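You operate a simulated robot arm through the tools that you are given. There is no shell and no other tool. Be economical: measure what you need, move in short steps, check, and stop when the job is done.

You are at the controls of a simulated robot arm. One attempt, no reset.

JOB
Level the washer by raising its low side, then spin the bags dry.
Fine: the bubble runs to the high side; turn one hand wheel till the gauge reads 0, lid shut, wait for DONE.

The check looks at the end state, three seconds after you hand in, the way a careful person would. Anything else that was tipped, shoved, dropped, spilled or broken makes it a failure. Lids that push on must go on centred and level and be pressed home; caps that screw on are set level and turned clockwise until they are tight.

ROBOT AND FRAMES
A 7-joint arm with a two-finger parallel gripper on a trunk, on a base that drives. Base frame: it is fixed to the floor where the robot stands at the start and does not move with it; the origin is under the middle of the robot, x ahead of it, y to its left, z up. Readings come in mm, degrees, newtons and seconds.
With the tool pointing down near the work surface it reaches from about 420 to 900 mm from the robot's upright axis, wherever it stands. Its first joint turns from -17.0 to 126.0 degrees. Places, roughly: bubble gauge [700, 200, 500]; green button [700, 100, 800]; grey hand wheel [700, 0, 500]; orange hand wheel [600, 300, 500]; washer dial [700, 200, 800]; washer lid [1100, 300, 1100]; washer panel [700, 100, 800]. Payload 1.57 kg.
Tool frame: the origin (TCP) lies between the finger pads and is the grasp point; the fingertips stand 30 mm ahead of it; z points along the fingers, y is the line along which they close. The gripper opens to 80 mm. The fingers are 17 mm wide and 12 mm thick; the gripper's body (40 by 82 mm) begins 80 mm behind the TCP.
Orientation is that of the tool frame in the base frame, as [roll, pitch, yaw] about the fixed x, y, z axes, in that order (R = Rz(yaw) Ry(pitch) Rx(roll)). With the fingers straight down and closing along the base's y, the tool's x points along the base's -x, its y along +y and its z along -z.

CONTROLS
- The arm moves only by the tool apply_moves. Its argument "moves" is a list of rows, each an object of numbers (a shift or turn left out is 0, a gripper value left out holds the last): "tx", "ty", "tz": the shift along the base's x, y, z in cm; "ax", "ay", "az": the turn, a rotation vector about the base's x, y, z in degrees; "hand": the finger opening in cm, from 0 to 8. In form: [{"tx": .., "ty": .., "tz": .., "ax": .., "ay": .., "az": .., "hand": ..}, ...]. A call has 1 to 12 rows; each row is the pose to reach, as a shift and turn from the pose commanded when the call began. Each row takes 0.2 s and may step no farther than 50 mm and 8.6 degrees from the row before; otherwise, or with a gripper value out of range, the whole call is refused. Where a pose cannot be reached the arm comes as near as it can. A force on the tool above 40 N (or 10 N above the force at the start of the call, whichever is more), or a blocked arm, ends the call early, and 0.2 s more pass. Each finger travels about 45 mm/s and halts on what it meets, pressing with about 24 N; the grip force reading is that of the motor and also rises with nothing between the fingers. The clock runs only during rows and for 0.2 s after the last one: add rows that repeat a pose to give the fingers time. It gives the time, the measured TCP pose, the force on the tool (base axes), the opening and the grip force at its end, in the units of the frame above (readings bear some noise), with the torque about the TCP (base axes, N m) and any sound that the robot's microphone picked up.
- Cameras (640 x 400 px; columns grow to the right, rows downward): "scene" is now at [-1.5, -177.1, 1418.9]; the picture's right is [0.55, -0.83, 0.00], its down [-0.20, -0.13, -0.97] and it looks along [0.81, 0.54, -0.24] (base axes); focal length 214 px, centre (320, 200). "wrist" rides on the gripper at [72, -7, -122] in the tool frame; the picture's right is [0.09, 1.00, 0.00], its down [-0.84, 0.08, -0.54] and it looks along [-0.54, 0.05, 0.84] (tool axes); focal length 238 px, centre (320, 200). There is no depth. A picture from a camera that has moved, and an enlarged one, comes with that camera's place and axes in the base frame and with its lens.
- camera(camera): a new picture of that camera. No time passes.
- move_column(by): slides the trunk up (or, below 0, down) by that many mm; the arm and the scene camera ride with it, the base frame stays. It gives what a move gives, with no picture.
- drive_base(legs): drives the robot by 1 to 6 legs, each [ahead, left, turn to the left] in mm, mm and degrees, along the robot's own axes; the way and the turn of a leg run together, so that a leg with both is an arc; at most 1500 mm and 180 degrees a leg. The arm and the cameras ride along, it lands a little off, and it stops where it bumps. It gives what a move gives.
- aim_head(pan, tilt): turns the head with the scene camera to pan (to the left, within 109 degrees either way) and tilt (down, from -29 to 69), counted from straight ahead of the robot. It gives what a move gives.
- zoom(camera, box): a new picture of the part [left, top, right, bottom] of that camera's present view, enlarged. No time passes.
- finish_job(): hands the job in; it is judged then, once.

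Work in short steps. Places have to be worked out from the pictures, the camera data and where the tool is seen: move nearer, look again, correct. Check each grasp and each placing, and mend what went wrong. You have 120 turns and 82 pictures in all, those below and enlarged ones among them. Open the gripper and draw the arm clear of the work before you hand the job in, unless the task says otherwise; then end with one line.

The tools are called after "Request:" as a command line: name --argument value ..., lists and objects as JSON in quotes. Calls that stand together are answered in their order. apply_moves: Moves the arm, as the interface text tells. Its arguments: {"type":"object","properties":{"moves":{"type":"array"}},"required":["moves"]} The other tools are called the same way: move_column (by) slides the trunk up or down; drive_base (legs) drives the base; aim_head (pan, tilt) turns the head that bears the scene camera; camera (camera) takes a picture; zoom (camera, box) takes an enlarged picture of a part of a camera's view; finish_job () hands the job in.

At the start:

```text
time: 0.0
ee_pos: [489.1, 156.6, 1523.9]
orientation: [180.0, 0.0, 180.0]
force: [-0.1, -0.2, 0.1]
torque: [-0.05, -0.03, -0.04]
grip_width: 80.0
gripper_force: 0.1
trunk travel left (down, up): [-761.0, 29.0]
robot x, y, heading: [0.1, 2.2, 0.1]
head pan, tilt: [33.6, 14.1]
```

scene: 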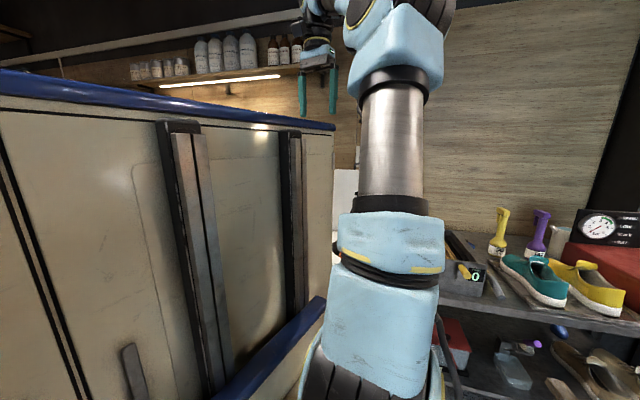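
wrist: 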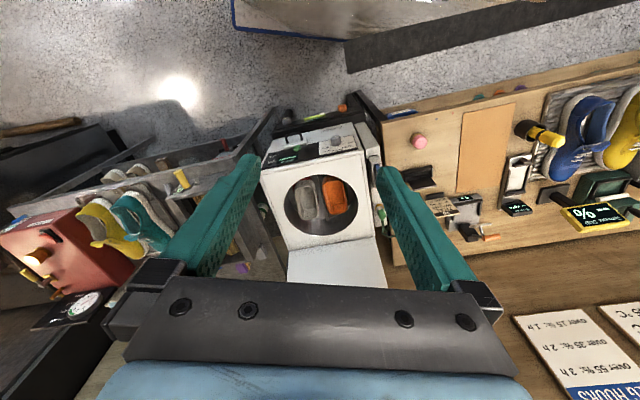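

The wrist view shows the open washer with its panel on the near side. I'll turn the head for a look at the washer front.

Request:
aim_head --pan 15 --tilt 50

Request:
camera --camera "scene"

Request:
zoom --camera "wrist" --box '[220, 80, 420, 300]'

```text
time: 1.0
ee_pos: [488.3, 156.4, 1523.3]
orientation: [-180.0, 0.0, 180.0]
force: [-0.3, -0.3, 0.4]
torque: [0.0, 0.03, -0.01]
grip_width: 80.1
gripper_force: 0.0
trunk travel left (down, up): [-761.0, 29.0]
robot x, y, heading: [-3.1, -0.2, 0.1]
head pan, tilt: [15.0, 50.0]
```

```text
79 pictures are left
camera scene: at [-4.9, -208.8, 1363.7], right [0.26, -0.97, 0.0], down [-0.74, -0.2, -0.64], along [0.62, 0.17, -0.77], focal length 214 px, centre (320, 200)
```

scene: 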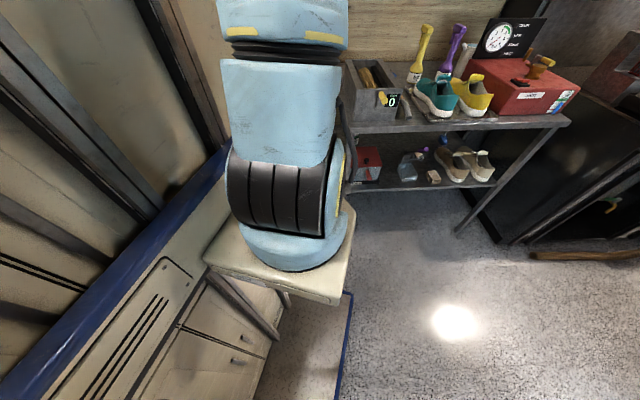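

```text
1.82 times, centred on (320, 190) of wrist
camera zoom: at [416.6, 150.3, 1645.6], right [-0.09, 1.0, 0.0], down [0.84, 0.08, 0.54], along [0.54, 0.05, -0.84], focal length 433 px, centre (320, 218)
```

zoom: 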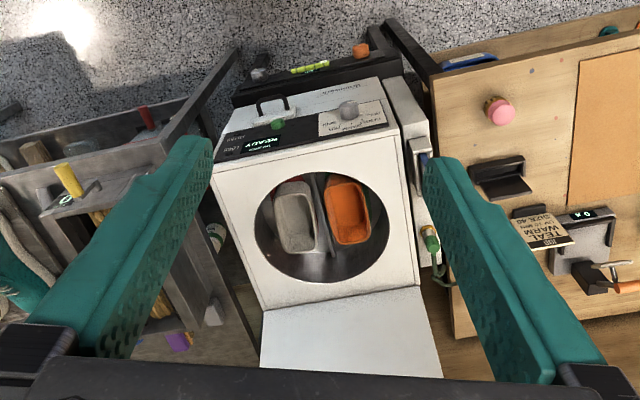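

The gauge and both wheels sit on a low bar in front of the washer. I'll zoom in on the bar and on the panel.

Request:
zoom --camera "wrist" --box '[270, 90, 370, 152]'

Request:
zoom --camera "wrist" --box '[260, 120, 360, 182]'

```text
6.40 times, centred on (320, 121) of wrist
camera zoom: at [416.6, 150.3, 1645.6], right [-0.09, 1.0, 0.0], down [0.84, 0.08, 0.54], along [0.54, 0.05, -0.84], focal length 1525 px, centre (320, 706)
```

zoom: 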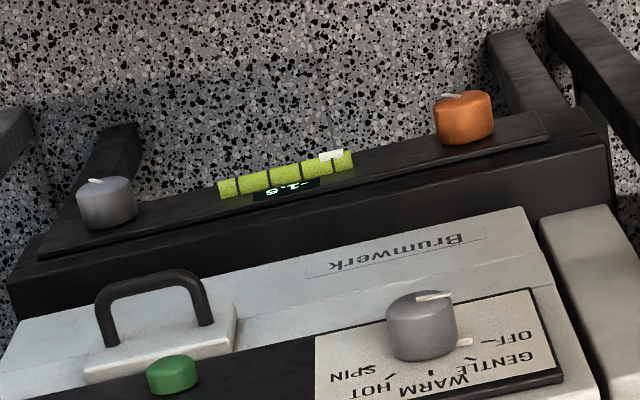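

```text
6.40 times, centred on (310, 151) of wrist
camera zoom: at [416.6, 150.3, 1645.6], right [-0.09, 1.0, 0.0], down [0.84, 0.08, 0.54], along [0.54, 0.05, -0.84], focal length 1525 px, centre (384, 514)
```

zoom: 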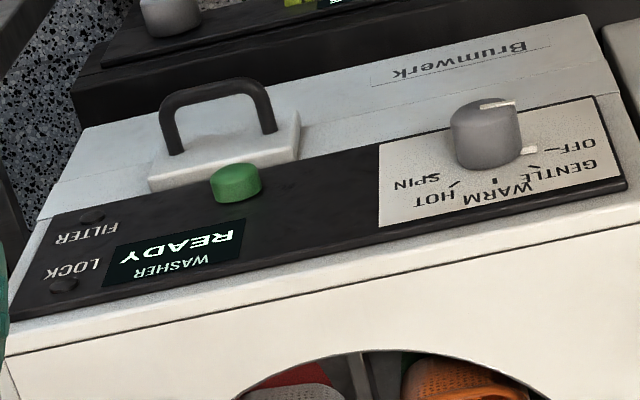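

The bubble sits towards the orange (left) wheel, so the grey side is the low one. I'll lower the trunk for a closer look from the front.

Request:
move_column --by -500

Request:
camera --camera "wrist"

Request:
camera --camera "scene"

```text
refused: -500 is not a number from -400 to 400
```

```text
75 pictures are left
camera wrist: at [416.6, 150.3, 1645.6], right [-0.09, 1.0, 0.0], down [0.84, 0.08, 0.54], along [0.54, 0.05, -0.84], focal length 238 px, centre (320, 200)
```

wrist: 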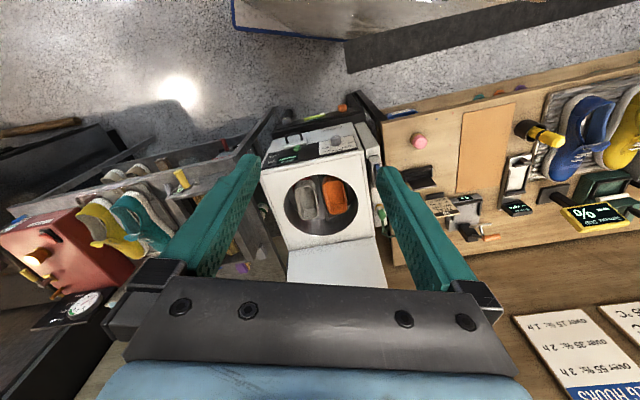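

```text
74 pictures are left
camera scene: at [-4.9, -208.8, 1363.7], right [0.26, -0.97, 0.0], down [-0.74, -0.2, -0.64], along [0.62, 0.17, -0.77], focal length 214 px, centre (320, 200)
```

scene: 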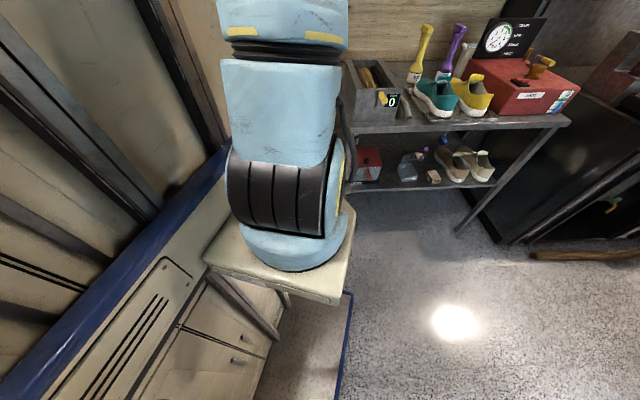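

The limit is 400 mm a step, so I'll lower the trunk by 400.

Request:
move_column --by -400

Request:
camera --camera "wrist"

```text
time: 4.8
ee_pos: [508.0, 140.2, 1119.5]
orientation: [179.3, -0.7, 178.3]
force: [-0.9, -0.1, 0.2]
torque: [0.0, -0.02, -0.01]
grip_width: 79.9
gripper_force: 0.1
trunk travel left (down, up): [-361.0, 429.0]
robot x, y, heading: [-1.1, -0.8, 0.1]
head pan, tilt: [15.0, 50.0]
```

```text
73 pictures are left
camera wrist: at [437.2, 135.7, 1242.1], right [-0.06, 1.0, 0.01], down [0.85, 0.05, 0.53], along [0.53, 0.04, -0.85], focal length 238 px, centre (320, 200)
```

wrist: 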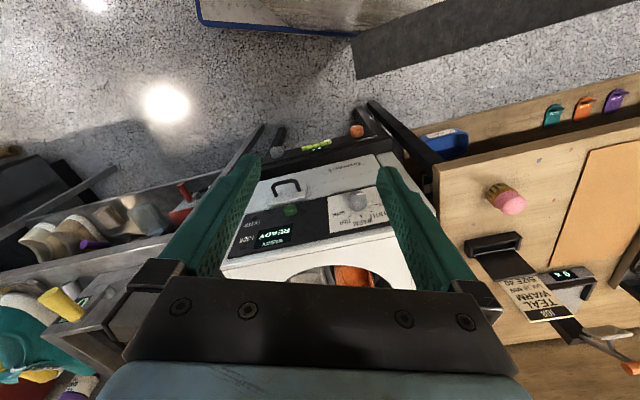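

I'll tilt the tool forward 40° so the wrist camera looks ahead at the front of the washer.

Request:
apply_moves --moves '[{"ay": -8}, {"ay": -16}, {"ay": -24}, {"ay": -32}, {"ay": -40, "tz": -3}, {"ay": -40, "tz": -7}, {"ay": -40, "tz": -11}, {"ay": -40, "tz": -15}]'

Request:
camera --camera "wrist"

```text
time: 5.8
ee_pos: [591.8, 65.1, 1066.0]
orientation: [-179.1, 19.8, 167.1]
force: [1.0, -0.2, -0.4]
torque: [0.01, 0.01, -0.01]
grip_width: 80.0
gripper_force: 0.1
trunk travel left (down, up): [-361.0, 429.0]
robot x, y, heading: [0.4, 3.5, 0.2]
head pan, tilt: [15.0, 50.0]
stopped in row 4: the arm was blocked; the commanded pose is now the measured one
```

```text
72 pictures are left
camera wrist: at [484.6, 86.3, 1156.6], right [0.14, 0.99, -0.05], down [0.61, -0.05, 0.79], along [0.78, -0.14, -0.61], focal length 238 px, centre (320, 200)
```

wrist: 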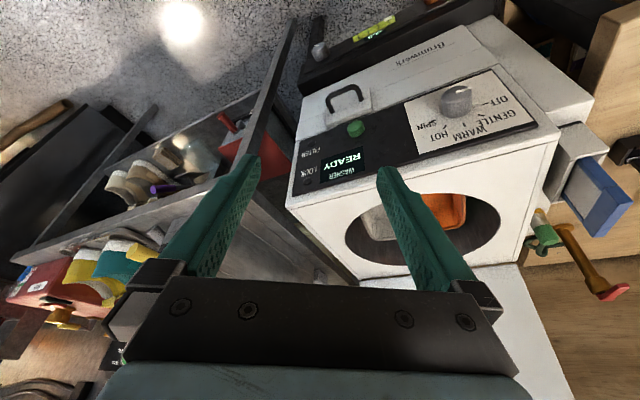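

The arm hit its limit there. The button triangulates to about (725, 94, 826). I'll zoom in for the axes of the wheels and the slant of the panel.

Request:
zoom --camera "wrist" --box '[285, 0, 445, 100]'

Request:
zoom --camera "wrist" --box '[280, 60, 600, 260]'

```text
4.00 times, centred on (365, 50) of wrist
camera zoom: at [484.6, 86.3, 1156.6], right [0.14, 0.99, -0.05], down [0.61, -0.05, 0.79], along [0.78, -0.14, -0.61], focal length 953 px, centre (140, 800)
```

zoom: 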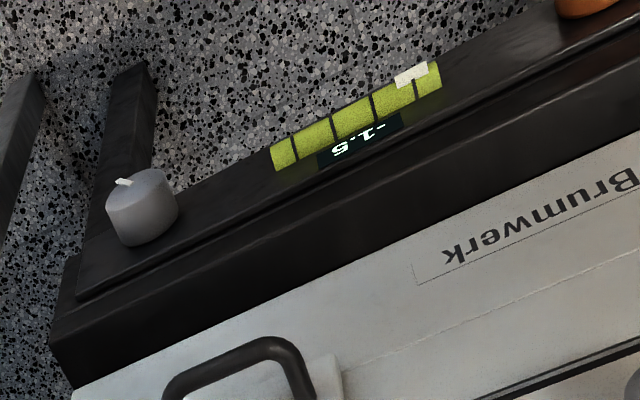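

```text
2.00 times, centred on (440, 160) of wrist
camera zoom: at [484.6, 86.3, 1156.6], right [0.14, 0.99, -0.05], down [0.61, -0.05, 0.79], along [0.78, -0.14, -0.61], focal length 477 px, centre (80, 280)
```

zoom: 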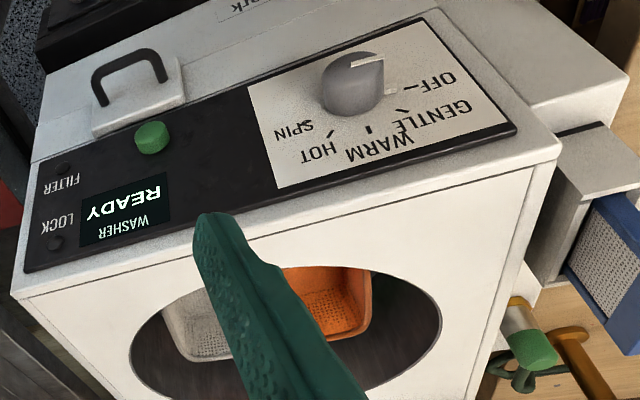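

The panel and wheels all face the robot, yawed about 18° and slanted. I'll back the base up a little for elbow room, then level the tool's heading to match the washer.

Request:
drive_base --legs '[[-120, 0, 0]]'

Request:
apply_moves --moves '[{"az": 8}, {"az": 16}, {"az": 24}, {"az": 31}]'

Request:
camera --camera "wrist"

```text
time: 7.0
ee_pos: [471.8, 66.4, 1070.0]
orientation: [-179.0, 19.9, 167.4]
force: [-0.2, 0.5, 0.2]
torque: [-0.01, 0.02, 0.0]
grip_width: 79.9
gripper_force: 0.0
trunk travel left (down, up): [-361.0, 429.0]
robot x, y, heading: [-118.6, -3.7, 0.0]
head pan, tilt: [15.0, 50.0]
```

```text
time: 8.0
ee_pos: [467.7, 71.5, 1072.8]
orientation: [-178.8, 20.2, -161.3]
force: [0.0, 0.8, 0.3]
torque: [-0.01, 0.03, 0.03]
grip_width: 80.0
gripper_force: 0.1
trunk travel left (down, up): [-361.0, 429.0]
robot x, y, heading: [-121.9, -0.4, -0.1]
head pan, tilt: [15.0, 50.0]
```

```text
69 pictures are left
camera wrist: at [364.3, 33.5, 1161.8], right [-0.39, 0.92, -0.05], down [0.54, 0.28, 0.8], along [0.75, 0.29, -0.6], focal length 238 px, centre (320, 200)
```

wrist: 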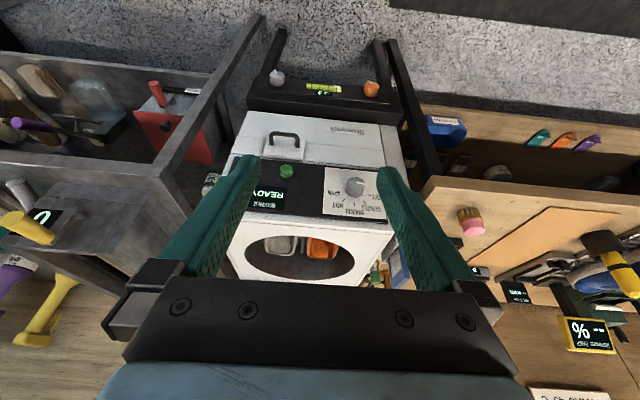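

The view is now well aligned with the washer. I'll zoom in on the bar and panel.

Request:
zoom --camera "wrist" --box '[225, 20, 425, 145]'

Request:
zoom --camera "wrist" --box '[220, 100, 420, 225]'

```text
3.20 times, centred on (325, 82) of wrist
camera zoom: at [364.3, 33.5, 1161.8], right [-0.39, 0.92, -0.05], down [0.54, 0.28, 0.8], along [0.75, 0.29, -0.6], focal length 763 px, centre (304, 576)
```

zoom: 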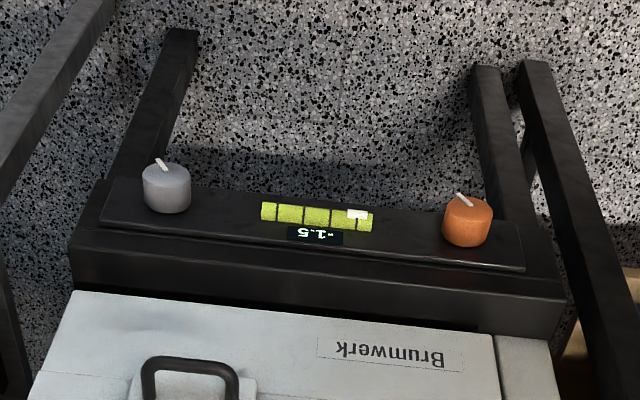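

```text
3.20 times, centred on (320, 162) of wrist
camera zoom: at [364.3, 33.5, 1161.8], right [-0.39, 0.92, -0.05], down [0.54, 0.28, 0.8], along [0.75, 0.29, -0.6], focal length 763 px, centre (320, 320)
```

zoom: 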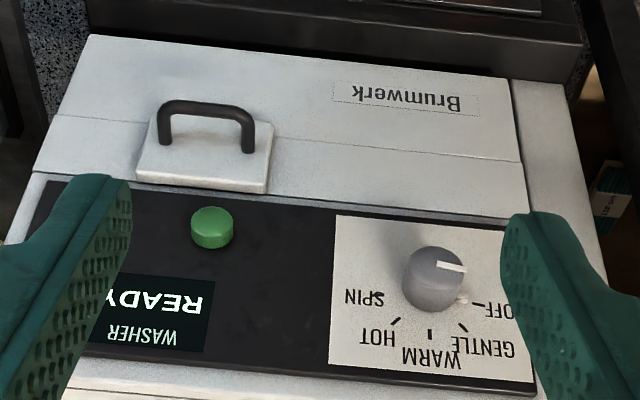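

Triangulation gives grey wheel ≈ (732, 19, 489), orange ≈ (643, 273, 502), button ≈ (725, 94, 825), dial ≈ (688, 237, 831). All are on near-vertical faces yawed about 19°. I'll tilt the tool to horizontal, moving slightly forward.

Request:
apply_moves --moves '[{"ax": 2.57, "ay": -7.57, "tx": 1, "ty": 0.3}, {"ax": 5.14, "ay": -15.15, "tx": 2, "ty": 0.6}, {"ax": 7.7, "ay": -22.7, "tx": 3, "ty": 1}, {"ax": 10.27, "ay": -30.3, "tx": 4, "ty": 1.3}, {"ax": 12.84, "ay": -37.9, "tx": 5, "ty": 1.6}, {"ax": 15.4, "ay": -45.4, "tx": 6, "ty": 1.9}, {"ax": 17.97, "ay": -53, "tx": 7, "ty": 2.2}, {"ax": 20.5, "ay": -60.6, "tx": 7.6, "ty": 2.6}, {"ax": 22.4, "ay": -66.3, "tx": 7.6, "ty": 2.6}]'

```text
time: 10.2
ee_pos: [553.2, 68.1, 1076.5]
orientation: [50.1, 88.6, 64.8]
force: [0.6, 0.0, 0.1]
torque: [0.02, -0.01, -0.01]
grip_width: 79.7
gripper_force: 0.1
trunk travel left (down, up): [-361.0, 429.0]
robot x, y, heading: [-117.7, -1.4, -0.1]
head pan, tilt: [15.0, 50.0]
stopped in row 9: the arm was blocked; the commanded pose is now the measured one
```

The tool is now nearly horizontal and heading at about 15°. I'll lower the trunk fully and look.

Request:
move_column --by -350

Request:
camera --camera "wrist"

Request:
camera --camera "scene"

```text
time: 13.6
ee_pos: [553.3, 67.9, 728.1]
orientation: [48.8, 88.8, 63.4]
force: [0.8, -0.9, -0.7]
torque: [0.0, 0.01, 0.01]
grip_width: 79.9
gripper_force: 0.0
trunk travel left (down, up): [-11.0, 779.0]
robot x, y, heading: [-118.7, -1.1, -0.0]
head pan, tilt: [15.0, 50.0]
```

```text
66 pictures are left
camera wrist: at [438.1, 32.6, 654.0], right [-0.25, 0.97, -0.08], down [-0.55, -0.08, 0.83], along [0.8, 0.25, 0.55], focal length 238 px, centre (320, 200)
```

wrist: 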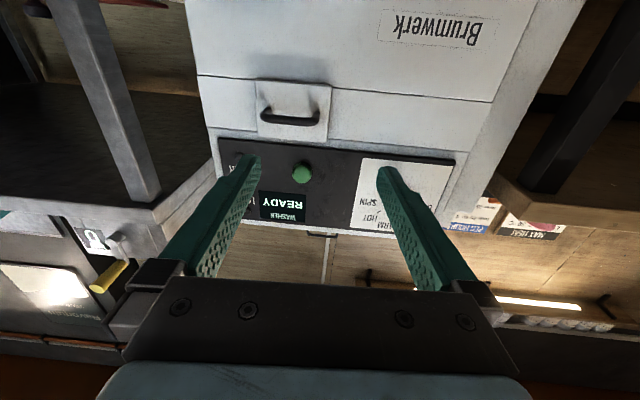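

```text
65 pictures are left
camera scene: at [-123.7, -210.4, 612.9], right [0.26, -0.97, 0.0], down [-0.74, -0.2, -0.64], along [0.62, 0.17, -0.77], focal length 214 px, centre (320, 200)
```

scene: 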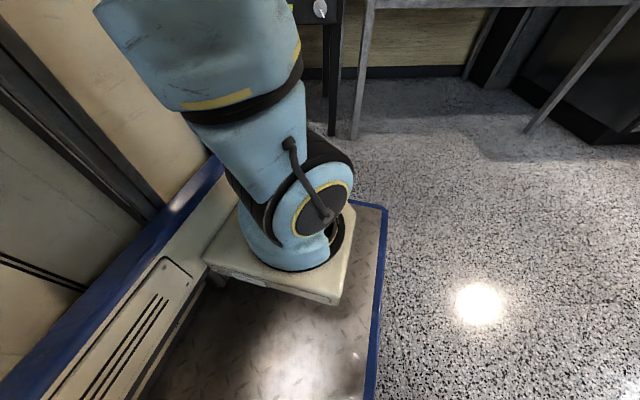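

Arm is clear. I'll aim the head at the wheels and gauge so I can monitor them.

Request:
aim_head --pan 18 --tilt 5

Request:
camera --camera "scene"

```text
time: 14.8
ee_pos: [553.5, 68.2, 727.8]
orientation: [52.0, 88.8, 66.6]
force: [-0.3, -0.3, -0.8]
torque: [0.03, 0.02, 0.01]
grip_width: 80.1
gripper_force: 0.0
trunk travel left (down, up): [-11.0, 779.0]
robot x, y, heading: [-120.9, -0.7, 0.1]
head pan, tilt: [18.0, 5.0]
```

```text
64 pictures are left
camera scene: at [-110.6, -202.3, 682.6], right [0.31, -0.95, 0.0], down [-0.08, -0.02, -1.0], along [0.95, 0.31, -0.09], focal length 214 px, centre (320, 200)
```

scene: 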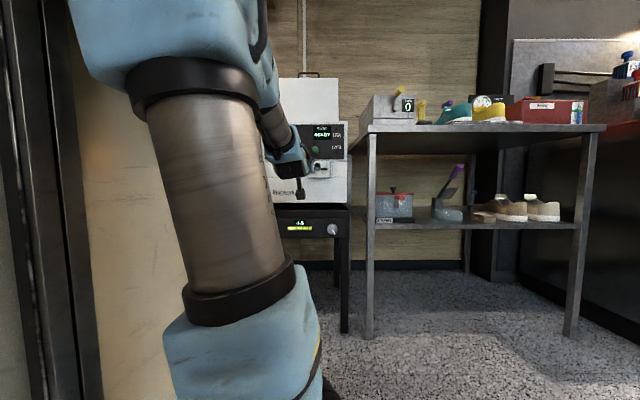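

Request:
zoom --camera "scene" --box '[265, 190, 365, 252]'

```text
6.40 times, centred on (315, 221) of scene
camera zoom: at [-110.6, -202.3, 682.6], right [0.31, -0.95, 0.0], down [-0.08, -0.02, -1.0], along [0.95, 0.31, -0.09], focal length 1373 px, centre (352, 66)
```

zoom: 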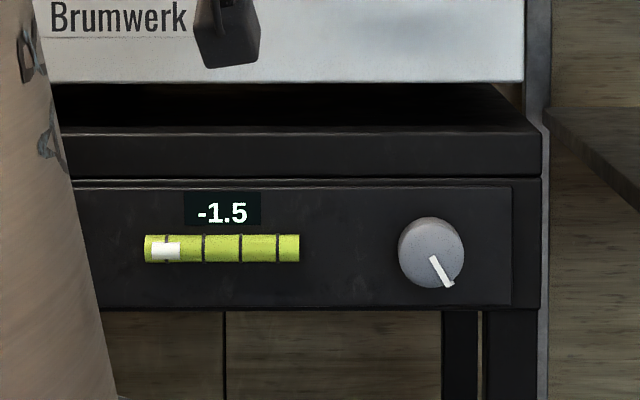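

The gauge reads -1.5 and the grey wheel is about 41 mm across at (732, 19, 486). I'll go down to a standoff about 100 mm in front of it, heading 19°.

Request:
apply_moves --moves '[{"tz": -4.5, "ty": -1.3, "az": 1}, {"tz": -9, "ty": -2.6, "az": 2}, {"tz": -13.5, "ty": -4, "az": 3}, {"tz": -18, "ty": -5.4, "az": 4}, {"tz": -22, "ty": -6.8, "az": 4.5, "tx": 1.4}, {"tz": -24.2, "ty": -8.1, "az": 4.5, "tx": 4.5}, {"tz": -24.2, "ty": -8.1, "az": 4.5, "tx": 8.4}, {"tz": -24.2, "ty": -8.1, "az": 4.5, "tx": 8.4}]'

Request:
camera --camera "wrist"

Request:
camera --camera "scene"

```text
time: 16.6
ee_pos: [633.2, -2.4, 486.7]
orientation: [42.2, 89.1, 62.2]
force: [-0.1, 0.9, 0.2]
torque: [0.01, 0.0, -0.01]
grip_width: 79.7
gripper_force: 0.0
trunk travel left (down, up): [-11.0, 779.0]
robot x, y, heading: [-115.0, -0.7, 0.0]
head pan, tilt: [18.0, 5.0]
```

```text
62 pictures are left
camera wrist: at [520.8, -47.4, 412.9], right [-0.34, 0.94, -0.08], down [-0.54, -0.12, 0.83], along [0.77, 0.33, 0.55], focal length 238 px, centre (320, 200)
```

wrist: 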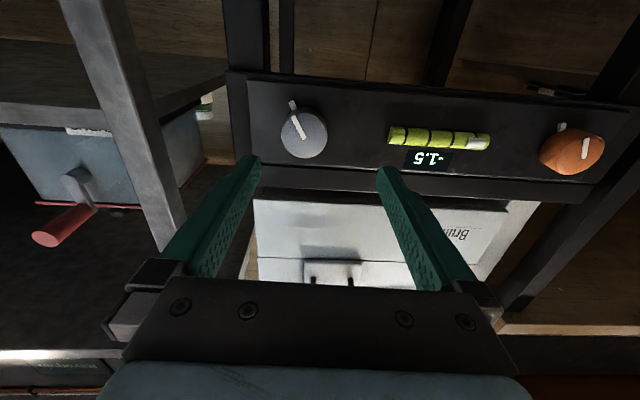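

```text
61 pictures are left
camera scene: at [-110.6, -200.5, 683.6], right [0.31, -0.95, 0.0], down [-0.08, -0.03, -1.0], along [0.95, 0.31, -0.09], focal length 214 px, centre (320, 200)
```

scene: 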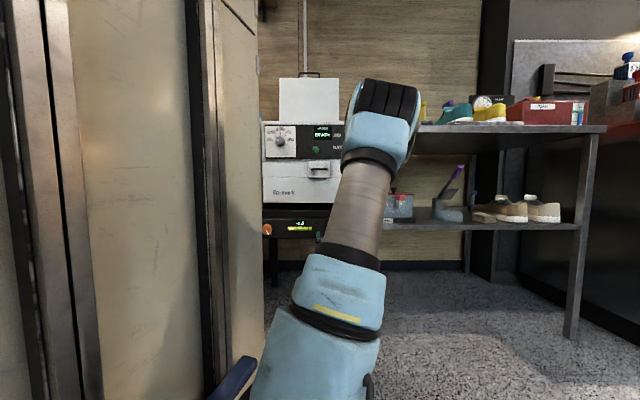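

The prediction matches the picture to about 1 px. I'll shift 13 mm to the right and advance about 80 mm so the open fingers straddle the grey wheel.

Request:
apply_moves --moves '[{"tx": 0.5, "ty": -1.27}, {"tx": 4.2, "ty": 0.1}, {"tx": 8, "ty": 1.45}, {"tx": 8, "ty": 1.45}]'

Request:
camera --camera "wrist"

```text
time: 17.6
ee_pos: [714.5, 13.1, 483.8]
orientation: [44.7, 89.1, 64.8]
force: [-0.2, 0.7, -0.1]
torque: [0.02, 0.02, 0.03]
grip_width: 80.2
gripper_force: 0.0
trunk travel left (down, up): [-11.0, 779.0]
robot x, y, heading: [-117.1, -2.9, 0.1]
head pan, tilt: [18.0, 5.0]
```

```text
60 pictures are left
camera wrist: at [602.5, -33.5, 410.9], right [-0.34, 0.94, -0.08], down [-0.54, -0.12, 0.83], along [0.77, 0.33, 0.55], focal length 238 px, centre (320, 200)
```

wrist: 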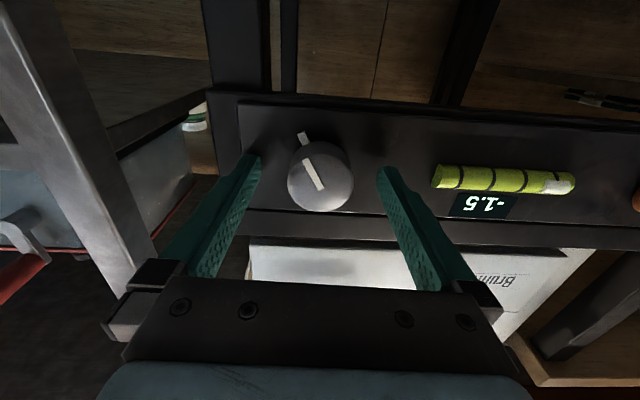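

The wheel is centred between the fingers. I'll advance 7 mm more, raise 2 mm and close.

Request:
apply_moves --moves '[{"tx": 0.66, "ty": 0.23, "tz": 0.2}, {"tx": 0.66, "ty": 0.23, "tz": 0.2, "hand": 5}, {"tx": 0.66, "ty": 0.23, "tz": 0.2, "hand": 3}, {"tx": 0.66, "ty": 0.23, "tz": 0.2, "hand": 3}, {"tx": 0.66, "ty": 0.23, "tz": 0.2, "hand": 3}]'

Request:
camera --camera "wrist"

```text
time: 17.9
ee_pos: [716.8, 12.7, 485.6]
orientation: [48.3, 89.2, 68.4]
force: [-15.1, -2.8, 5.4]
torque: [-0.24, -0.15, -0.65]
grip_width: 77.7
gripper_force: 0.0
trunk travel left (down, up): [-11.0, 779.0]
robot x, y, heading: [-120.5, 4.1, 0.1]
head pan, tilt: [18.0, 5.0]
stopped in row 1: the force on the tool passed its limit at 64 N (the readings are from after the stop); the commanded pose is now the measured one
```

```text
59 pictures are left
camera wrist: at [604.9, -33.7, 412.1], right [-0.34, 0.94, -0.08], down [-0.54, -0.12, 0.83], along [0.77, 0.33, 0.55], focal length 238 px, centre (320, 200)
```

wrist: 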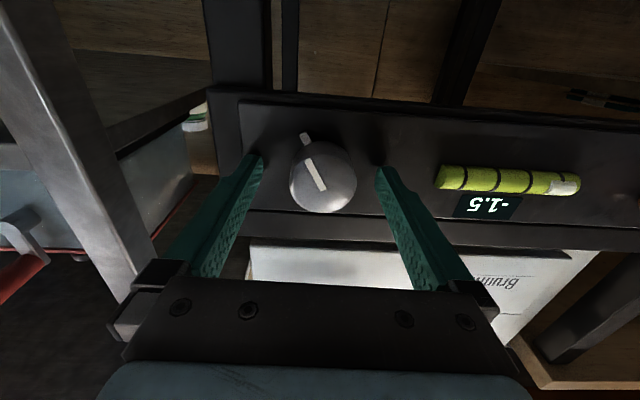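

The tips touched the plate, so the wheel is about 14 mm deep from the tips. I'll back off 3 mm, shift 2 mm left and close.

Request:
apply_moves --moves '[{"tx": -0.35, "ty": 0.09}, {"tx": -0.35, "ty": 0.09}, {"tx": -0.35, "ty": 0.09, "hand": 5.5}, {"tx": -0.35, "ty": 0.09, "hand": 4.5}, {"tx": -0.35, "ty": 0.09, "hand": 3.7}, {"tx": -0.35, "ty": 0.09, "hand": 3.5}, {"tx": -0.35, "ty": 0.09, "hand": 3.5}]'

Request:
camera --camera "wrist"

```text
time: 19.6
ee_pos: [713.4, 12.0, 484.1]
orientation: [55.8, 89.4, 75.5]
force: [2.9, -0.9, -0.5]
torque: [-0.03, 0.03, -0.03]
grip_width: 41.3
gripper_force: 37.0
trunk travel left (down, up): [-11.0, 779.0]
robot x, y, heading: [-114.3, 1.2, 0.2]
head pan, tilt: [18.0, 5.0]
```

```text
58 pictures are left
camera wrist: at [602.2, -33.1, 411.4], right [-0.34, 0.94, -0.08], down [-0.54, -0.12, 0.83], along [0.77, 0.32, 0.55], focal length 238 px, centre (320, 200)
```

wrist: 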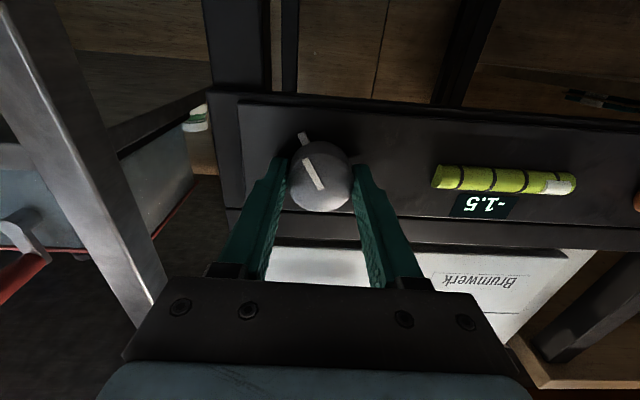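

The wheel is gripped at 41 mm. I'll turn it 24° clockwise as a test and read the gauge.

Request:
apply_moves --moves '[{"ax": 7.5, "ay": 2.7}, {"ax": 15, "ay": 5.4}, {"ax": 22.5, "ay": 8.0}, {"ax": 22.5, "ay": 8.0}]'

Request:
camera --camera "wrist"

```text
time: 20.6
ee_pos: [714.4, 14.0, 484.4]
orientation: [89.0, 65.4, 108.6]
force: [3.3, 0.9, -2.3]
torque: [0.09, -0.26, -0.02]
grip_width: 41.3
gripper_force: 45.2
trunk travel left (down, up): [-11.0, 779.0]
robot x, y, heading: [-121.9, -0.6, 0.3]
head pan, tilt: [18.0, 5.0]
```

```text
57 pictures are left
camera wrist: at [592.0, -4.6, 415.1], right [-0.32, 0.89, 0.33], down [-0.42, -0.45, 0.79], along [0.85, 0.11, 0.52], focal length 238 px, centre (320, 200)
```

wrist: 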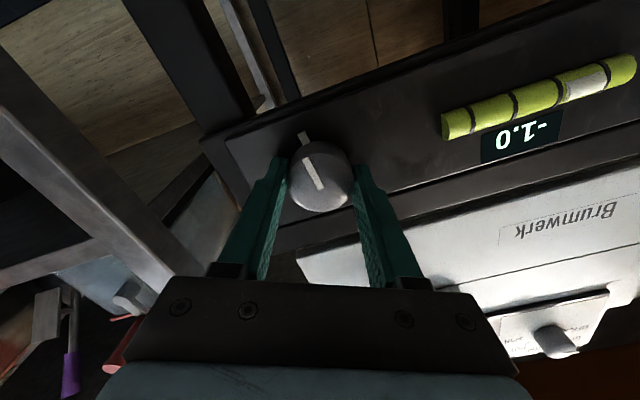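

Clockwise works: 24° took the gauge from -1.5 to -1.0. I'll turn another 40°.

Request:
apply_moves --moves '[{"ax": 7.5, "ay": 2.7}, {"ax": 15, "ay": 5.4}, {"ax": 22.5, "ay": 8.0}, {"ax": 30, "ay": 10.7}, {"ax": 37.5, "ay": 13.4}, {"ax": 37.5, "ay": 13.4}]'

Request:
camera --camera "wrist"

```text
time: 21.9
ee_pos: [713.6, 13.0, 484.5]
orientation: [89.5, 25.6, 109.2]
force: [20.0, 8.7, 6.5]
torque: [0.04, -0.09, 0.01]
grip_width: 41.2
gripper_force: 44.9
trunk travel left (down, up): [-11.0, 779.0]
robot x, y, heading: [-120.4, -1.7, 0.2]
head pan, tilt: [18.0, 5.0]
```

```text
56 pictures are left
camera wrist: at [578.6, 32.1, 446.6], right [-0.18, 0.48, 0.86], down [-0.28, -0.86, 0.43], along [0.94, -0.16, 0.28], focal length 238 px, centre (320, 200)
```

wrist: 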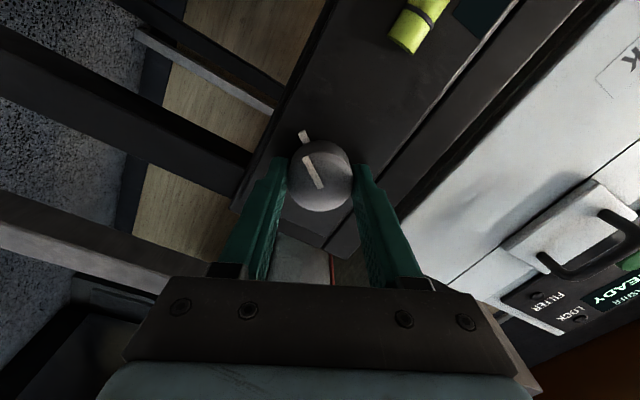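

The gauge is out of the wrist view, so I'll read it with the head camera.

Request:
zoom --camera "scene" --box '[260, 190, 360, 252]'

```text
6.40 times, centred on (310, 221) of scene
camera zoom: at [-110.8, -200.5, 683.7], right [0.31, -0.95, 0.0], down [-0.08, -0.03, -1.0], along [0.95, 0.31, -0.09], focal length 1373 px, centre (384, 66)
```

zoom: 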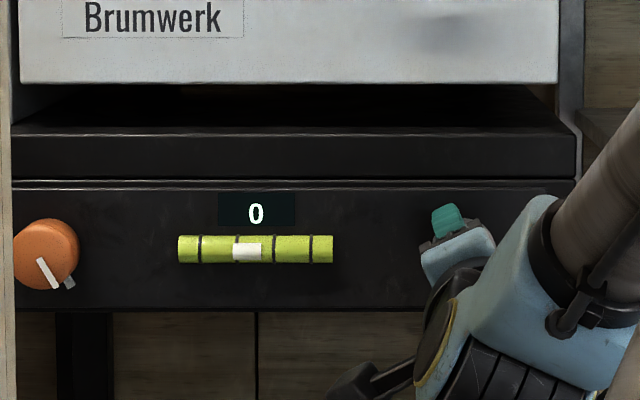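

It reads 0, but the bubble is a shade left of centre. I'll turn another 7° to centre it.

Request:
apply_moves --moves '[{"ax": 3.3, "ay": 1.2}, {"ax": 6.6, "ay": 2.35}, {"ax": 6.6, "ay": 2.35}]'

Request:
zoom --camera "scene" --box '[260, 190, 360, 252]'

```text
time: 22.8
ee_pos: [714.4, 13.5, 486.3]
orientation: [89.7, 18.5, 109.1]
force: [19.2, 9.6, 7.2]
torque: [0.07, -0.29, 0.05]
grip_width: 41.4
gripper_force: 44.8
trunk travel left (down, up): [-11.0, 779.0]
robot x, y, heading: [-120.4, -2.6, -0.3]
head pan, tilt: [18.0, 5.0]
```

```text
6.40 times, centred on (310, 221) of scene
camera zoom: at [-110.8, -200.5, 683.7], right [0.31, -0.95, 0.0], down [-0.08, -0.03, -1.0], along [0.95, 0.31, -0.09], focal length 1373 px, centre (384, 66)
```

zoom: 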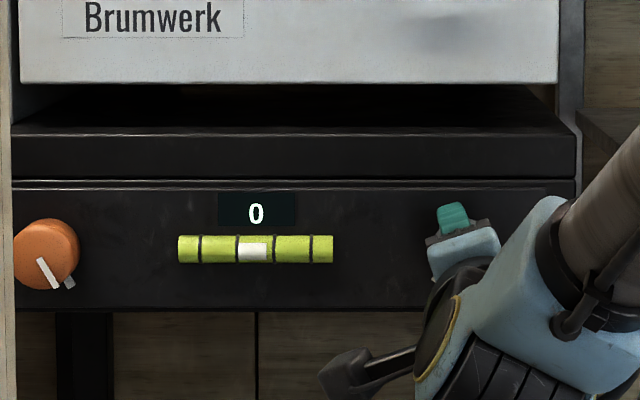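

The bubble is centred and the gauge reads 0. I'll release and back straight out.

Request:
apply_moves --moves '[{"hand": 6}, {"hand": 8}, {"hand": 8}, {"hand": 8}, {"tx": -3, "ty": -1.05}, {"tx": -7, "ty": -2.4}, {"tx": -11, "ty": -3.8}]'

Request:
camera --camera "scene"

Request:
zoom --camera "scene" --box '[255, 70, 375, 250]'

```text
time: 24.4
ee_pos: [604.9, -25.9, 483.2]
orientation: [89.7, 18.8, 109.2]
force: [0.6, 0.0, 0.3]
torque: [0.0, -0.03, 0.01]
grip_width: 80.1
gripper_force: 0.1
trunk travel left (down, up): [-11.0, 779.0]
robot x, y, heading: [-120.8, 1.9, 0.2]
head pan, tilt: [18.0, 5.0]
```

```text
53 pictures are left
camera scene: at [-110.7, -200.6, 683.5], right [0.31, -0.95, 0.0], down [-0.08, -0.03, -1.0], along [0.95, 0.31, -0.09], focal length 214 px, centre (320, 200)
```

scene: 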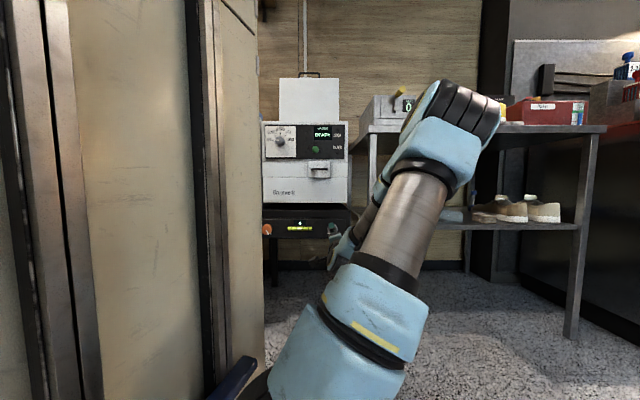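

```text
2.22 times, centred on (315, 160) of scene
camera zoom: at [-110.7, -200.6, 683.5], right [0.31, -0.95, 0.0], down [-0.08, -0.03, -1.0], along [0.95, 0.31, -0.09], focal length 477 px, centre (331, 289)
```

zoom: 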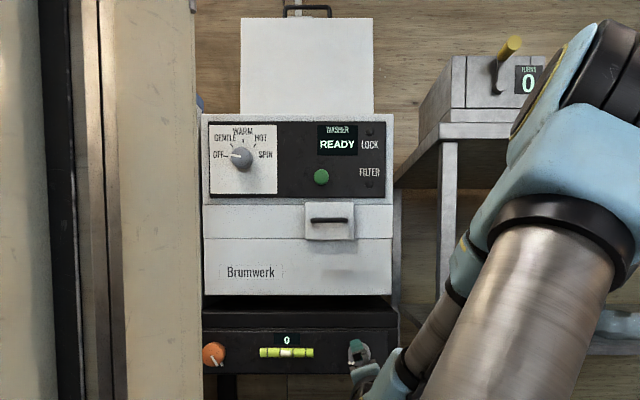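

Now I'll take a close look at the panel.

Request:
zoom --camera "scene" --box '[258, 115, 354, 175]'

Request:
zoom --camera "scene" --box '[262, 60, 358, 120]'

```text
6.67 times, centred on (306, 145) of scene
camera zoom: at [-110.7, -200.6, 683.5], right [0.31, -0.95, 0.0], down [-0.08, -0.03, -1.0], along [0.95, 0.31, -0.09], focal length 1430 px, centre (413, 567)
```

zoom: 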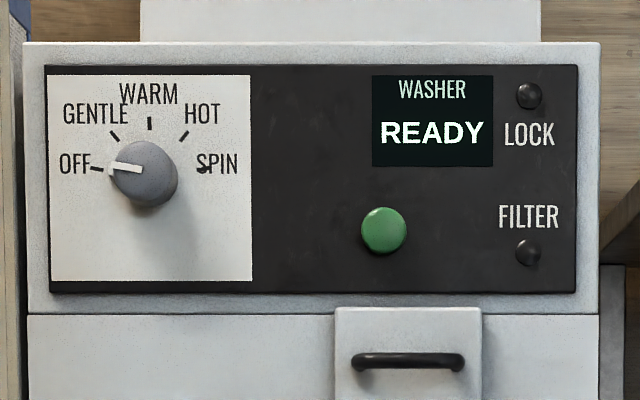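

```text
6.67 times, centred on (310, 90) of scene
camera zoom: at [-110.7, -200.6, 683.5], right [0.31, -0.95, 0.0], down [-0.08, -0.03, -1.0], along [0.95, 0.31, -0.09], focal length 1430 px, centre (387, 933)
```

zoom: 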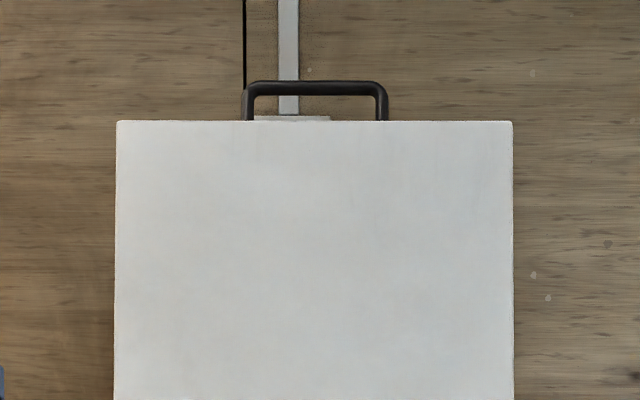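

The dial points at OFF and needs 180° clockwise to reach SPIN; the lid is up with a bar handle on its top edge. I'll raise the trunk to panel height, then move in front of the dial while unrolling the wrist.

Request:
move_column --by 345

Request:
apply_moves --moves '[{"ty": 2, "ax": -7.5, "ay": -2.7}, {"ty": 4.5, "ax": -15, "ay": -5.4}, {"ty": 7, "ax": -22.5, "ay": -8}, {"ty": 9.5, "ax": -30, "ay": -10.5}, {"ty": 12, "ax": -37.5, "ay": -13}, {"ty": 14.5, "ax": -45, "ay": -15.6}, {"ty": 17, "ax": -52.5, "ay": -18.2}, {"ty": 19, "ax": -60, "ay": -20.8}, {"ty": 21, "ax": -67, "ay": -23.3}]'

```text
time: 27.7
ee_pos: [604.9, -25.1, 829.2]
orientation: [89.8, 18.7, 109.2]
force: [-0.6, 1.2, -0.6]
torque: [-0.02, 0.0, 0.03]
grip_width: 80.0
gripper_force: 0.1
trunk travel left (down, up): [-356.0, 434.0]
robot x, y, heading: [-119.9, -3.7, 0.2]
head pan, tilt: [18.0, 5.0]
```

```text
time: 29.7
ee_pos: [605.3, 183.9, 826.7]
orientation: [95.8, 89.8, 115.3]
force: [0.0, 0.8, -0.5]
torque: [0.04, 0.05, -0.02]
grip_width: 80.1
gripper_force: 0.1
trunk travel left (down, up): [-356.0, 434.0]
robot x, y, heading: [-121.3, -1.1, 0.2]
head pan, tilt: [18.0, 5.0]
```

The roll is zero again. I'll check the dial's position from here.

Request:
camera --camera "wrist"

```text
49 pictures are left
camera wrist: at [493.0, 138.9, 756.2], right [-0.33, 0.94, -0.09], down [-0.54, -0.11, 0.84], along [0.78, 0.33, 0.54], focal length 238 px, centre (320, 200)
```

wrist: 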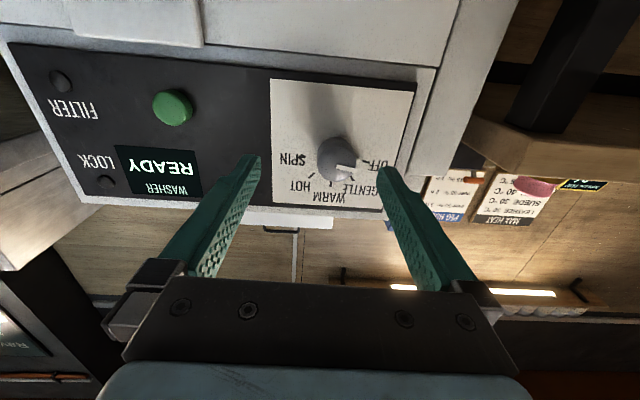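

Combining both views, the dial cap is ≈ (680, 231, 844) and the button ≈ (738, 95, 812). I'll line up with the dial and pre-roll the wrist -80°.

Request:
apply_moves --moves '[{"tx": -0.3, "ty": 1, "tz": 0.9, "ax": -7.5, "ay": -2.6}, {"tx": -0.7, "ty": 1.9, "tz": 1.7, "ax": -15, "ay": -5.2}, {"tx": -0.7, "ty": 1.9, "tz": 1.7, "ax": -22.5, "ay": -7.8}, {"tx": -0.7, "ty": 1.9, "tz": 1.7, "ax": -30, "ay": -10.4}, {"tx": -0.7, "ty": 1.9, "tz": 1.7, "ax": -37.5, "ay": -13}, {"tx": -0.7, "ty": 1.9, "tz": 1.7, "ax": -45, "ay": -15.6}, {"tx": -0.7, "ty": 1.9, "tz": 1.7, "ax": -52.5, "ay": -18.2}, {"tx": -0.7, "ty": 1.9, "tz": 1.7, "ax": -60, "ay": -20.8}, {"tx": -0.7, "ty": 1.9, "tz": 1.7, "ax": -67.5, "ay": -23.4}, {"tx": -0.7, "ty": 1.9, "tz": 1.7, "ax": -75, "ay": -26}, {"tx": -0.7, "ty": 1.9, "tz": 1.7, "ax": -80, "ay": -27.7}]'

Request:
camera --camera "wrist"

```text
time: 32.1
ee_pos: [598.0, 203.9, 847.0]
orientation: [-90.4, 5.7, -70.8]
force: [0.6, 0.7, 0.2]
torque: [0.02, -0.01, -0.03]
grip_width: 80.1
gripper_force: 0.1
trunk travel left (down, up): [-356.0, 434.0]
robot x, y, heading: [-123.9, 1.0, 0.1]
head pan, tilt: [18.0, 5.0]
```

```text
48 pictures are left
camera wrist: at [506.7, 96.1, 847.2], right [-0.01, 0.0, -1.0], down [-0.79, 0.62, 0.01], along [0.62, 0.79, 0.0], focal length 238 px, centre (320, 200)
```

wrist: 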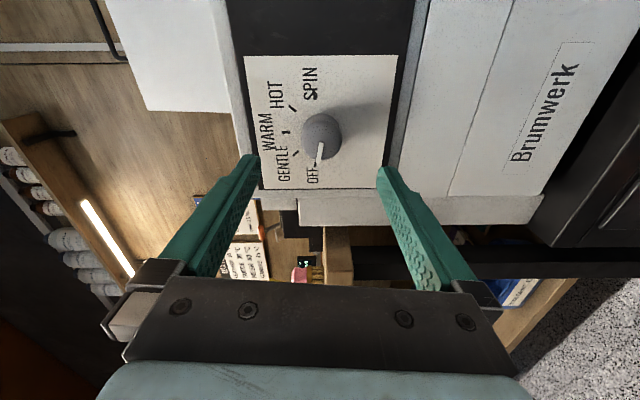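

Alignment matches the prediction. I'll advance 62 mm onto the dial.

Request:
apply_moves --moves '[{"tx": 3, "ty": 1}, {"tx": 5, "ty": 1.7}, {"tx": 5.9, "ty": 1.9}, {"tx": 5.9, "ty": 1.9}]'

Request:
camera --camera "wrist"

```text
time: 33.1
ee_pos: [658.6, 221.4, 846.1]
orientation: [-90.4, 5.6, -70.9]
force: [-1.4, 0.1, 0.2]
torque: [0.0, 0.0, 0.02]
grip_width: 80.3
gripper_force: 0.0
trunk travel left (down, up): [-356.0, 434.0]
robot x, y, heading: [-116.0, -2.8, 0.0]
head pan, tilt: [18.0, 5.0]
```

```text
47 pictures are left
camera wrist: at [566.7, 114.4, 846.6], right [-0.01, 0.0, -1.0], down [-0.79, 0.62, 0.01], along [0.62, 0.79, 0.0], focal length 238 px, centre (320, 200)
```

wrist: 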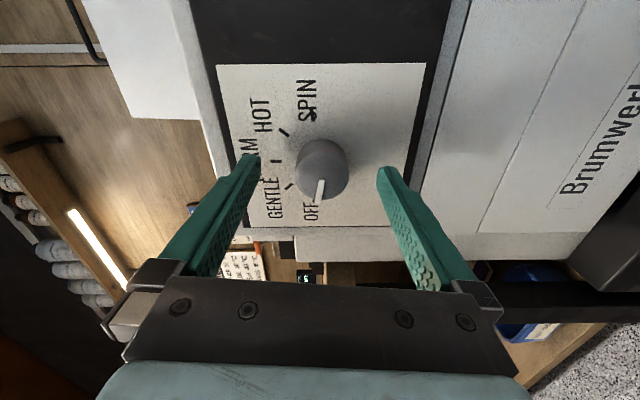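

The tips are about 6 mm past the dial's face. I'll advance 8 mm more and close.

Request:
apply_moves --moves '[{"tx": 0.4, "ty": 0.13}, {"tx": 0.75, "ty": 0.25}, {"tx": 0.75, "ty": 0.25, "hand": 6}, {"tx": 0.75, "ty": 0.25, "hand": 4.5}, {"tx": 0.75, "ty": 0.25, "hand": 3.2}, {"tx": 0.75, "ty": 0.25, "hand": 3.0}, {"tx": 0.75, "ty": 0.25, "hand": 3.0}]'

Request:
camera --camera "wrist"

```text
time: 34.7
ee_pos: [665.4, 225.1, 845.9]
orientation: [-90.5, 5.7, -70.9]
force: [0.4, 0.7, -2.1]
torque: [-0.06, 0.13, 0.0]
grip_width: 35.5
gripper_force: 30.9
trunk travel left (down, up): [-356.0, 434.0]
robot x, y, heading: [-116.3, 3.0, 0.2]
head pan, tilt: [18.0, 5.0]
```

```text
46 pictures are left
camera wrist: at [573.9, 117.5, 845.7], right [-0.01, 0.0, -1.0], down [-0.79, 0.62, 0.01], along [0.62, 0.79, 0.0], focal length 238 px, centre (320, 200)
```

wrist: 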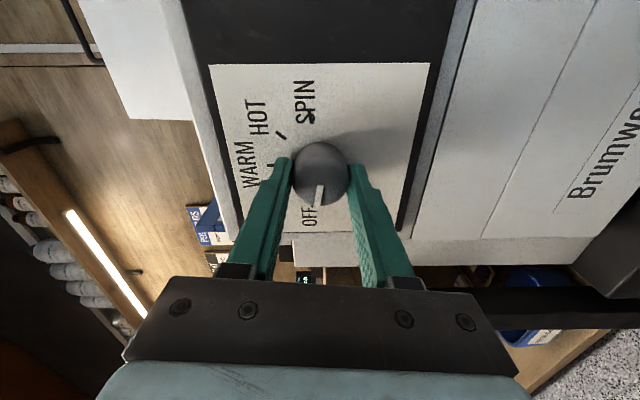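

Gripped at 35.5 mm. I'll turn 88° clockwise.

Request:
apply_moves --moves '[{"ax": 7.56, "ay": 2.62}, {"ax": 15.1, "ay": 5.2}, {"ax": 22.7, "ay": 7.85}, {"ax": 30.2, "ay": 10.5}, {"ax": 37.8, "ay": 13.1}, {"ax": 45.4, "ay": 15.7}, {"ax": 52.9, "ay": 18.3}, {"ax": 60.5, "ay": 20.9}, {"ax": 68, "ay": 23.5}, {"ax": 75.6, "ay": 26.2}, {"ax": 83.2, "ay": 28.8}, {"ax": 83.2, "ay": 28.8}]'

Request:
camera --camera "wrist"

```text
time: 37.3
ee_pos: [666.5, 223.4, 846.1]
orientation: [88.1, 86.1, 107.3]
force: [16.1, -14.0, 8.6]
torque: [0.11, -0.34, -0.59]
grip_width: 35.3
gripper_force: 41.9
trunk travel left (down, up): [-356.0, 434.0]
robot x, y, heading: [-118.4, -2.8, 0.0]
head pan, tilt: [18.0, 5.0]
```

```text
45 pictures are left
camera wrist: at [551.4, 182.2, 773.9], right [-0.33, 0.94, -0.02], down [-0.52, -0.16, 0.84], along [0.79, 0.29, 0.54], focal length 238 px, centre (320, 200)
```

wrist: 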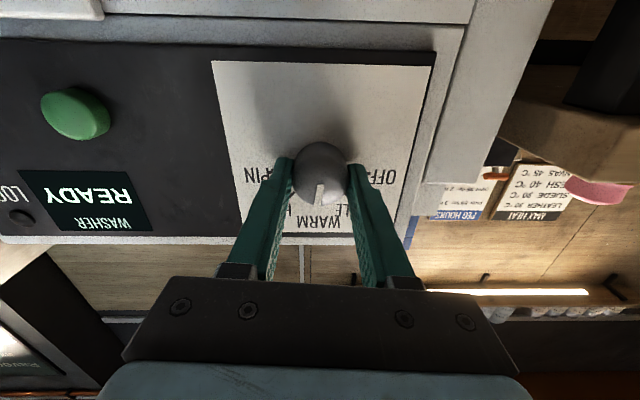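

The dial now points at WARM. I'll carry on another 88°.

Request:
apply_moves --moves '[{"ax": 7.56, "ay": 2.62}, {"ax": 15.1, "ay": 5.2}, {"ax": 22.7, "ay": 7.85}, {"ax": 30.2, "ay": 10.5}, {"ax": 37.8, "ay": 13.1}, {"ax": 45.4, "ay": 15.7}, {"ax": 52.9, "ay": 18.3}, {"ax": 60.5, "ay": 20.9}, {"ax": 68, "ay": 23.5}, {"ax": 75.6, "ay": 26.2}, {"ax": 83.2, "ay": 28.8}, {"ax": 83.2, "ay": 28.8}]'

Request:
camera --camera "wrist"

```text
time: 39.9
ee_pos: [659.1, 232.7, 845.1]
orientation: [89.8, -1.9, 110.1]
force: [-15.8, 16.2, -6.0]
torque: [0.06, 0.15, 0.94]
grip_width: 35.0
gripper_force: 20.1
trunk travel left (down, up): [-356.0, 434.0]
robot x, y, heading: [-119.2, 0.0, 0.2]
head pan, tilt: [18.0, 5.0]
```

```text
44 pictures are left
camera wrist: at [520.2, 259.4, 840.5], right [-0.02, 0.05, 1.0], down [-0.22, -0.97, 0.05], along [0.97, -0.22, 0.04], focal length 238 px, centre (320, 200)
```

wrist: 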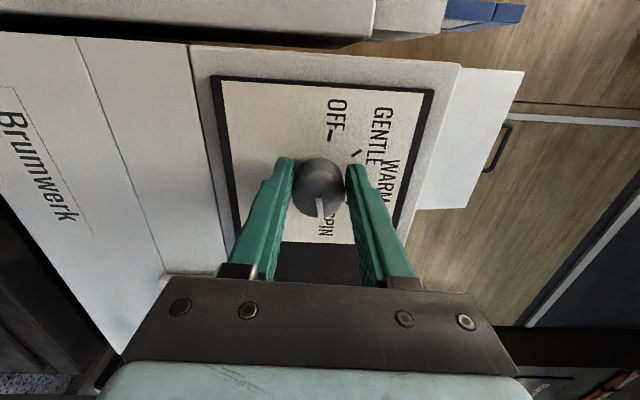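

The pointer is near SPIN. I'll zoom to check it.

Request:
zoom --camera "wrist" --box '[270, 140, 370, 250]'

Request:
zoom --camera "scene" --box '[258, 115, 354, 175]'

```text
3.64 times, centred on (320, 195) of wrist
camera zoom: at [520.2, 259.4, 840.5], right [-0.02, 0.05, 1.0], down [-0.22, -0.97, 0.05], along [0.97, -0.22, 0.04], focal length 867 px, centre (320, 218)
```

zoom: 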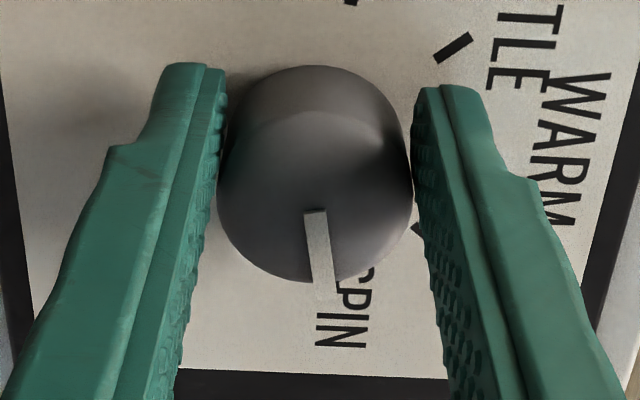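

```text
6.67 times, centred on (306, 145) of scene
camera zoom: at [-111.3, -199.7, 1028.5], right [0.31, -0.95, 0.0], down [-0.08, -0.03, -1.0], along [0.95, 0.31, -0.09], focal length 1430 px, centre (413, 567)
```

zoom: 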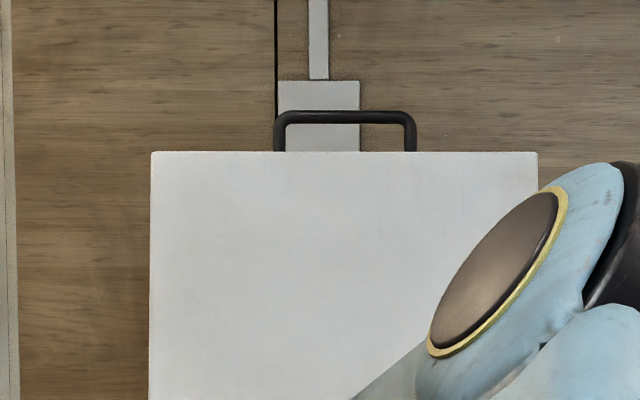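

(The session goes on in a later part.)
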